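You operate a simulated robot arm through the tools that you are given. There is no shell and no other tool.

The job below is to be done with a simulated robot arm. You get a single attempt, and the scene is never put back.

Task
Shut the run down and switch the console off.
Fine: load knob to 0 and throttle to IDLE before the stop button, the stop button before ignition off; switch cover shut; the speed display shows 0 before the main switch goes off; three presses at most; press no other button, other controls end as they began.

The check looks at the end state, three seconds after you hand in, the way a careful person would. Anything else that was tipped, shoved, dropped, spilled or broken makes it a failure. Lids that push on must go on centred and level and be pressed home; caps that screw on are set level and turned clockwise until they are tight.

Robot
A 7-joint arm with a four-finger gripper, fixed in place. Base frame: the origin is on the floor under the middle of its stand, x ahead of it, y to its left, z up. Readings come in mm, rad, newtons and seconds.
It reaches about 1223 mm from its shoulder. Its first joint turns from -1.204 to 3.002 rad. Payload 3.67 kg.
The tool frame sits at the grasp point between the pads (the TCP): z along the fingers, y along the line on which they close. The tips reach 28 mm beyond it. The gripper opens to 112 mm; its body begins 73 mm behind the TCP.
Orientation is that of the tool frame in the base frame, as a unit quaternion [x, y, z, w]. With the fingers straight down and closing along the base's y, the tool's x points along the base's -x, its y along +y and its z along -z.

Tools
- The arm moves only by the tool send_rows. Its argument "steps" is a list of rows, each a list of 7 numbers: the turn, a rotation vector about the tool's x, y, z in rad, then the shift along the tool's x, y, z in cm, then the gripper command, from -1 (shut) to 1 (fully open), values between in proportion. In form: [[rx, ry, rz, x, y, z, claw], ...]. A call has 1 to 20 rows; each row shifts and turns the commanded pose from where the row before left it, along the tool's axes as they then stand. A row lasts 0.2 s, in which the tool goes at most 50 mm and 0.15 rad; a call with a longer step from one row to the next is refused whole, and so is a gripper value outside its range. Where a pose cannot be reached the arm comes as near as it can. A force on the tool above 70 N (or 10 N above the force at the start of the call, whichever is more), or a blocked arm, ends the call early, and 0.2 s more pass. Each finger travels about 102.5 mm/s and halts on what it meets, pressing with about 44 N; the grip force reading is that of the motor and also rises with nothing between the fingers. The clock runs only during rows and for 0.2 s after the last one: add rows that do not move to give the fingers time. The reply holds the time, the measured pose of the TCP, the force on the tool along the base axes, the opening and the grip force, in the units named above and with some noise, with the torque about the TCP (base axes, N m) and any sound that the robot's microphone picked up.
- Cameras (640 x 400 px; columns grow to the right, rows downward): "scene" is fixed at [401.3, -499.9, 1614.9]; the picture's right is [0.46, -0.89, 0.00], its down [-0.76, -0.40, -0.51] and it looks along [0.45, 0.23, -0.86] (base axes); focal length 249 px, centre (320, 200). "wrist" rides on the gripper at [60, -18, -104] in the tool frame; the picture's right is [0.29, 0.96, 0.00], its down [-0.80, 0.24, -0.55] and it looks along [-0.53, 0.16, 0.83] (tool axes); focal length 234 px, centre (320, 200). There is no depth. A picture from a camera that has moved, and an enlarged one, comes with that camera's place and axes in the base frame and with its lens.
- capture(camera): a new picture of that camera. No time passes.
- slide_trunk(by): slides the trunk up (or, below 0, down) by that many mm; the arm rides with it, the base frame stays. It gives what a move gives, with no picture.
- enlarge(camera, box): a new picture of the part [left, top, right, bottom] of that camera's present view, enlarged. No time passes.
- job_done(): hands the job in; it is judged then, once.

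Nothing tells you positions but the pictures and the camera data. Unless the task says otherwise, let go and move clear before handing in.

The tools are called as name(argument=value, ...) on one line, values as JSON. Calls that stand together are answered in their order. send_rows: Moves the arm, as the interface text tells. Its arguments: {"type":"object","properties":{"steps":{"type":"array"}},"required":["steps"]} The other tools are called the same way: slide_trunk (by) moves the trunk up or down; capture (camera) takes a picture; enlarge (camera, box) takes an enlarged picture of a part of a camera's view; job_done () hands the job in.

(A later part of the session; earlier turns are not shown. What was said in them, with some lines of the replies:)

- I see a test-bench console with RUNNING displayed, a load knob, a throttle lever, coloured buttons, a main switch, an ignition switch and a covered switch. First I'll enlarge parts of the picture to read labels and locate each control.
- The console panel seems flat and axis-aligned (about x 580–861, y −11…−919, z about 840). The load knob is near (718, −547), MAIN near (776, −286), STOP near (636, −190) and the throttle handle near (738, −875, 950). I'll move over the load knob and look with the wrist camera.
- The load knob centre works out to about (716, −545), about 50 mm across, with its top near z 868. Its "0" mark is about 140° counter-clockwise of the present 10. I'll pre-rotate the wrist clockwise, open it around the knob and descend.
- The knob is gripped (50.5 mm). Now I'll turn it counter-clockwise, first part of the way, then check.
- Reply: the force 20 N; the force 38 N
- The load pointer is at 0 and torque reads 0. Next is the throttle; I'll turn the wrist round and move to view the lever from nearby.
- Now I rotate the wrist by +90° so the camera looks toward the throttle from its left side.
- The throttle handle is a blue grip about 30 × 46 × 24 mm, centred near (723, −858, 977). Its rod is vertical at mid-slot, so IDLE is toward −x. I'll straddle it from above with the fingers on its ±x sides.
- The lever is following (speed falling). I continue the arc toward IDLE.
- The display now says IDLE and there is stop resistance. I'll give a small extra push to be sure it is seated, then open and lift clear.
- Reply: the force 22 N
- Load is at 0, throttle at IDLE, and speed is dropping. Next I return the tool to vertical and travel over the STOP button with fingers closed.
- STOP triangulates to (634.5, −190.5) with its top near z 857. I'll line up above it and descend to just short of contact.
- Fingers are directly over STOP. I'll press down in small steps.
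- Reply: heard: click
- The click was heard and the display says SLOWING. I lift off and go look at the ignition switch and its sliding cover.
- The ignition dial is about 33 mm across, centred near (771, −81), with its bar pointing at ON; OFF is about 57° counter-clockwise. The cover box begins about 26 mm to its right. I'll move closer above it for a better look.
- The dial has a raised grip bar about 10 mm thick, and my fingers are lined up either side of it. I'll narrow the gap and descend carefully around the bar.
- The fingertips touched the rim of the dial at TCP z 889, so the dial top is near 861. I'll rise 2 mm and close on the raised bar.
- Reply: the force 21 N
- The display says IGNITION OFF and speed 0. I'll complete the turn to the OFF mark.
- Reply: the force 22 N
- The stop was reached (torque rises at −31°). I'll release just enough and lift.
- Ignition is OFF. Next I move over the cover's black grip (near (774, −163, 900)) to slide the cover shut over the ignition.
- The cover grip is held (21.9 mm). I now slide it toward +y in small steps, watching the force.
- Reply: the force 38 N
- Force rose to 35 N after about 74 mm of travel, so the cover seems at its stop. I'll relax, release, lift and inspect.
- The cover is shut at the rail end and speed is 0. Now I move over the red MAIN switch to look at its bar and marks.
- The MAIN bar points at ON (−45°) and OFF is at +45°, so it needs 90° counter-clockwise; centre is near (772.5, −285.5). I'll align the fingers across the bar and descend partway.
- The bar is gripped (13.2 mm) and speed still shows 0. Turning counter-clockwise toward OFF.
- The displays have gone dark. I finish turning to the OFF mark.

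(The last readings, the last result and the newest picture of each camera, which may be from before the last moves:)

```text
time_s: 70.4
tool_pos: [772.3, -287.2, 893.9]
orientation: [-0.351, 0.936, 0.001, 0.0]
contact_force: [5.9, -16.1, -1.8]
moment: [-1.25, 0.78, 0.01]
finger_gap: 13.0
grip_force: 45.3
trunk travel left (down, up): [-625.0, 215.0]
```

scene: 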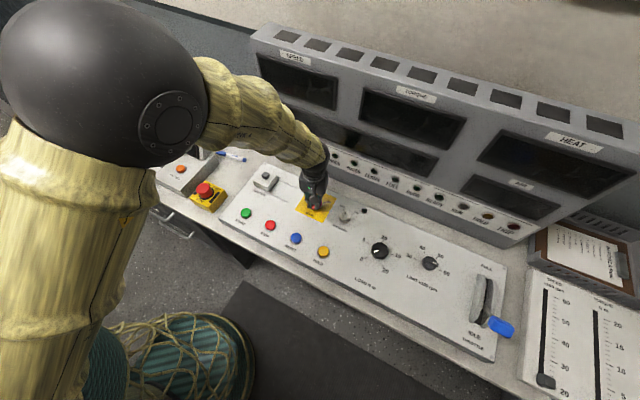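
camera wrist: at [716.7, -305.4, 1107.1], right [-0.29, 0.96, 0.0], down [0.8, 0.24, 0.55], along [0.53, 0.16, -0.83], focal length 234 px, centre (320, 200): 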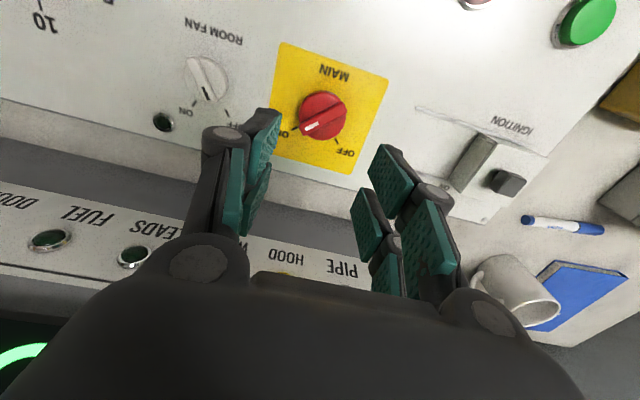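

send_rows(steps=[[0, 0, -0.04, 0, -0.12, 0, -0.95], [0, 0, -0.04, 0, 0, 0, -0.95], [0, 0, -0.02, 0, 0, 0, -0.95], [0, 0, 0, 0, 0, 0, -0.95]])

enlarge(camera="wrist", box=[220, 80, 420, 230])

```text
time_s: 71.4
tool_pos: [773.3, -287.4, 892.9]
orientation: [-0.396, 0.918, 0.001, 0.001]
contact_force: [2.8, -13.8, -0.5]
moment: [0.31, -0.7, -2.33]
finger_gap: 13.6
grip_force: 44.9
trunk travel left (down, up): [-625.0, 215.0]
```

```text
2.67 times, centred on (320, 155) of wrist
camera zoom: at [745.4, -343.6, 997.0], right [-0.89, 0.45, 0.0], down [0.37, 0.74, 0.56], along [0.25, 0.5, -0.83], focal length 624 px, centre (320, 320)
```

zoom: 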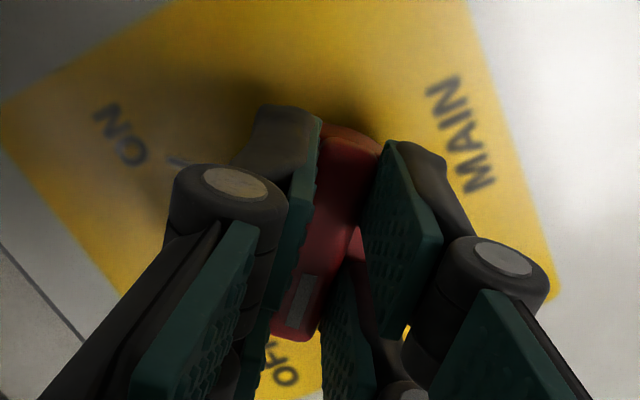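

The MAIN switch is against its OFF stop. I'll relax, release and lift clear.

send_rows(steps=[[0, 0, 0.02, 0, 0, 0, -0.8], [0, 0, 0, 0, 0, 0, -0.5], [0, 0, 0, 0, 0, 0, -0.3], [0, 0, 0, 0, 0, -1.5, -0.3], [0, 0, 0, 0, 0, -4, -0.3], [0, 0, 0, 0, 0, -4, -0.3], [0, 0, 0, 0, 0, -4, -0.3], [0, 0, 0, 0, 0, -4, -0.3], [0, 0, 0, 0, 0, -4, -0.3], [0, 0, 0, 0, 0, 0, -0.3]])

capture(camera="wrist")

capture(camera="scene")

```text
time_s: 73.6
tool_pos: [772.5, -287.2, 1108.7]
orientation: [-0.388, 0.922, 0.001, 0.0]
contact_force: [0.3, -0.1, -0.1]
moment: [0.02, 0.05, 0.04]
finger_gap: 39.3
grip_force: 0.1
trunk travel left (down, up): [-625.0, 215.0]
```

```text
taken
camera wrist: at [744.2, -343.0, 1213.0], right [-0.89, 0.47, 0.0], down [0.39, 0.74, 0.55], along [0.26, 0.49, -0.83], focal length 234 px, centre (320, 200)
```

wrist: 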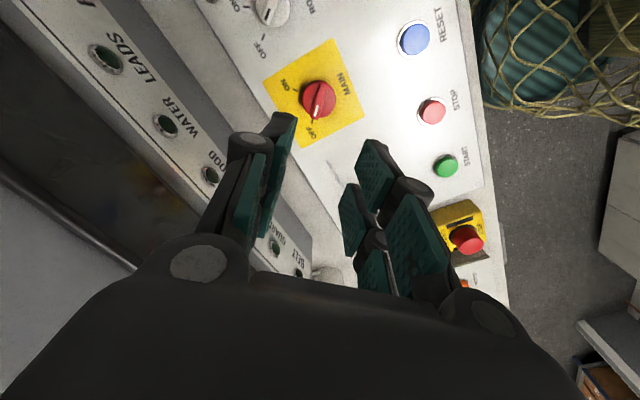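

```text
taken
```

scene: 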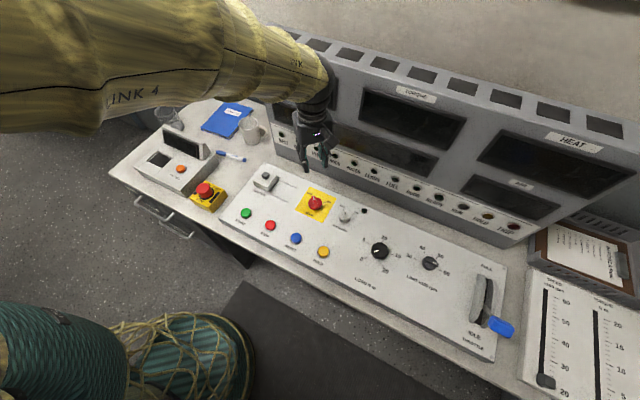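

enlarge(camera="scene", box=[220, 150, 380, 270])

enlarge(camera="scene", box=[340, 210, 540, 370])

enlarge(camera="scene", box=[120, 80, 280, 220])

```text
3.33 times, centred on (300, 210) of scene
camera zoom: at [401.3, -499.9, 1614.9], right [0.46, -0.89, 0.0], down [-0.76, -0.4, -0.51], along [0.45, 0.23, -0.86], focal length 831 px, centre (387, 167)
```

zoom: 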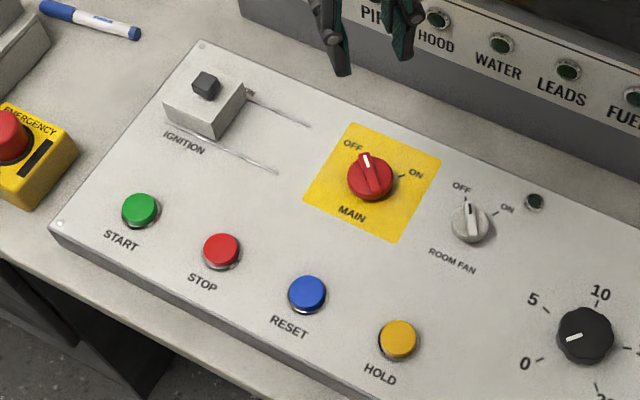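

```text
2.50 times, centred on (440, 290) of scene
camera zoom: at [401.3, -499.9, 1614.9], right [0.46, -0.89, 0.0], down [-0.76, -0.4, -0.51], along [0.45, 0.23, -0.86], focal length 624 px, centre (20, -25)
```

zoom: 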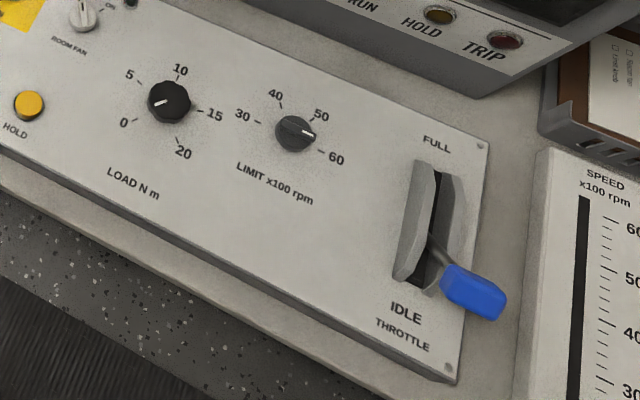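

```text
2.86 times, centred on (200, 150) of scene
camera zoom: at [401.3, -499.9, 1614.9], right [0.46, -0.89, 0.0], down [-0.76, -0.4, -0.51], along [0.45, 0.23, -0.86], focal length 713 px, centre (663, 343)
```

zoom: 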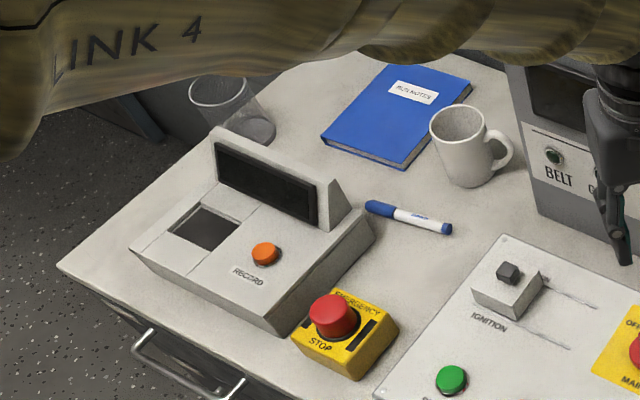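

All the end states check out: load at 0, throttle at IDLE, ignition off under the shut cover, and MAIN at OFF with the console dark. LIMIT, ROOM FAN and the other buttons are unchanged and the gripper is clear, so I'm handing in.

job_done()

```text
The job is handed in.
```

The run is shut down and the console is off, and I have handed the job in. The hand-in reply gave no verdict, so what follows is what I saw in the pictures and displays.

| Step, in order | Result |
|---|---|
| Load knob | At 0, with torque reading 0 |
| Throttle | At its IDLE stop; the display showed IDLE |
| Stop button | Pressed once; I heard a click and the display showed SLOWING |
| Ignition | Turned to its OFF stop; the display showed IGNITION OFF |
| Ignition cover | Slid shut over the switch, to the end of its rails |
| Speed display | Read 0 before I touched the main switch |
| Main switch | Turned to its OFF stop; all displays went dark |

I pressed no other button. The LIMIT and ROOM FAN knobs are where they began, and nothing else on the bench was moved. The gripper is open and well above the console.
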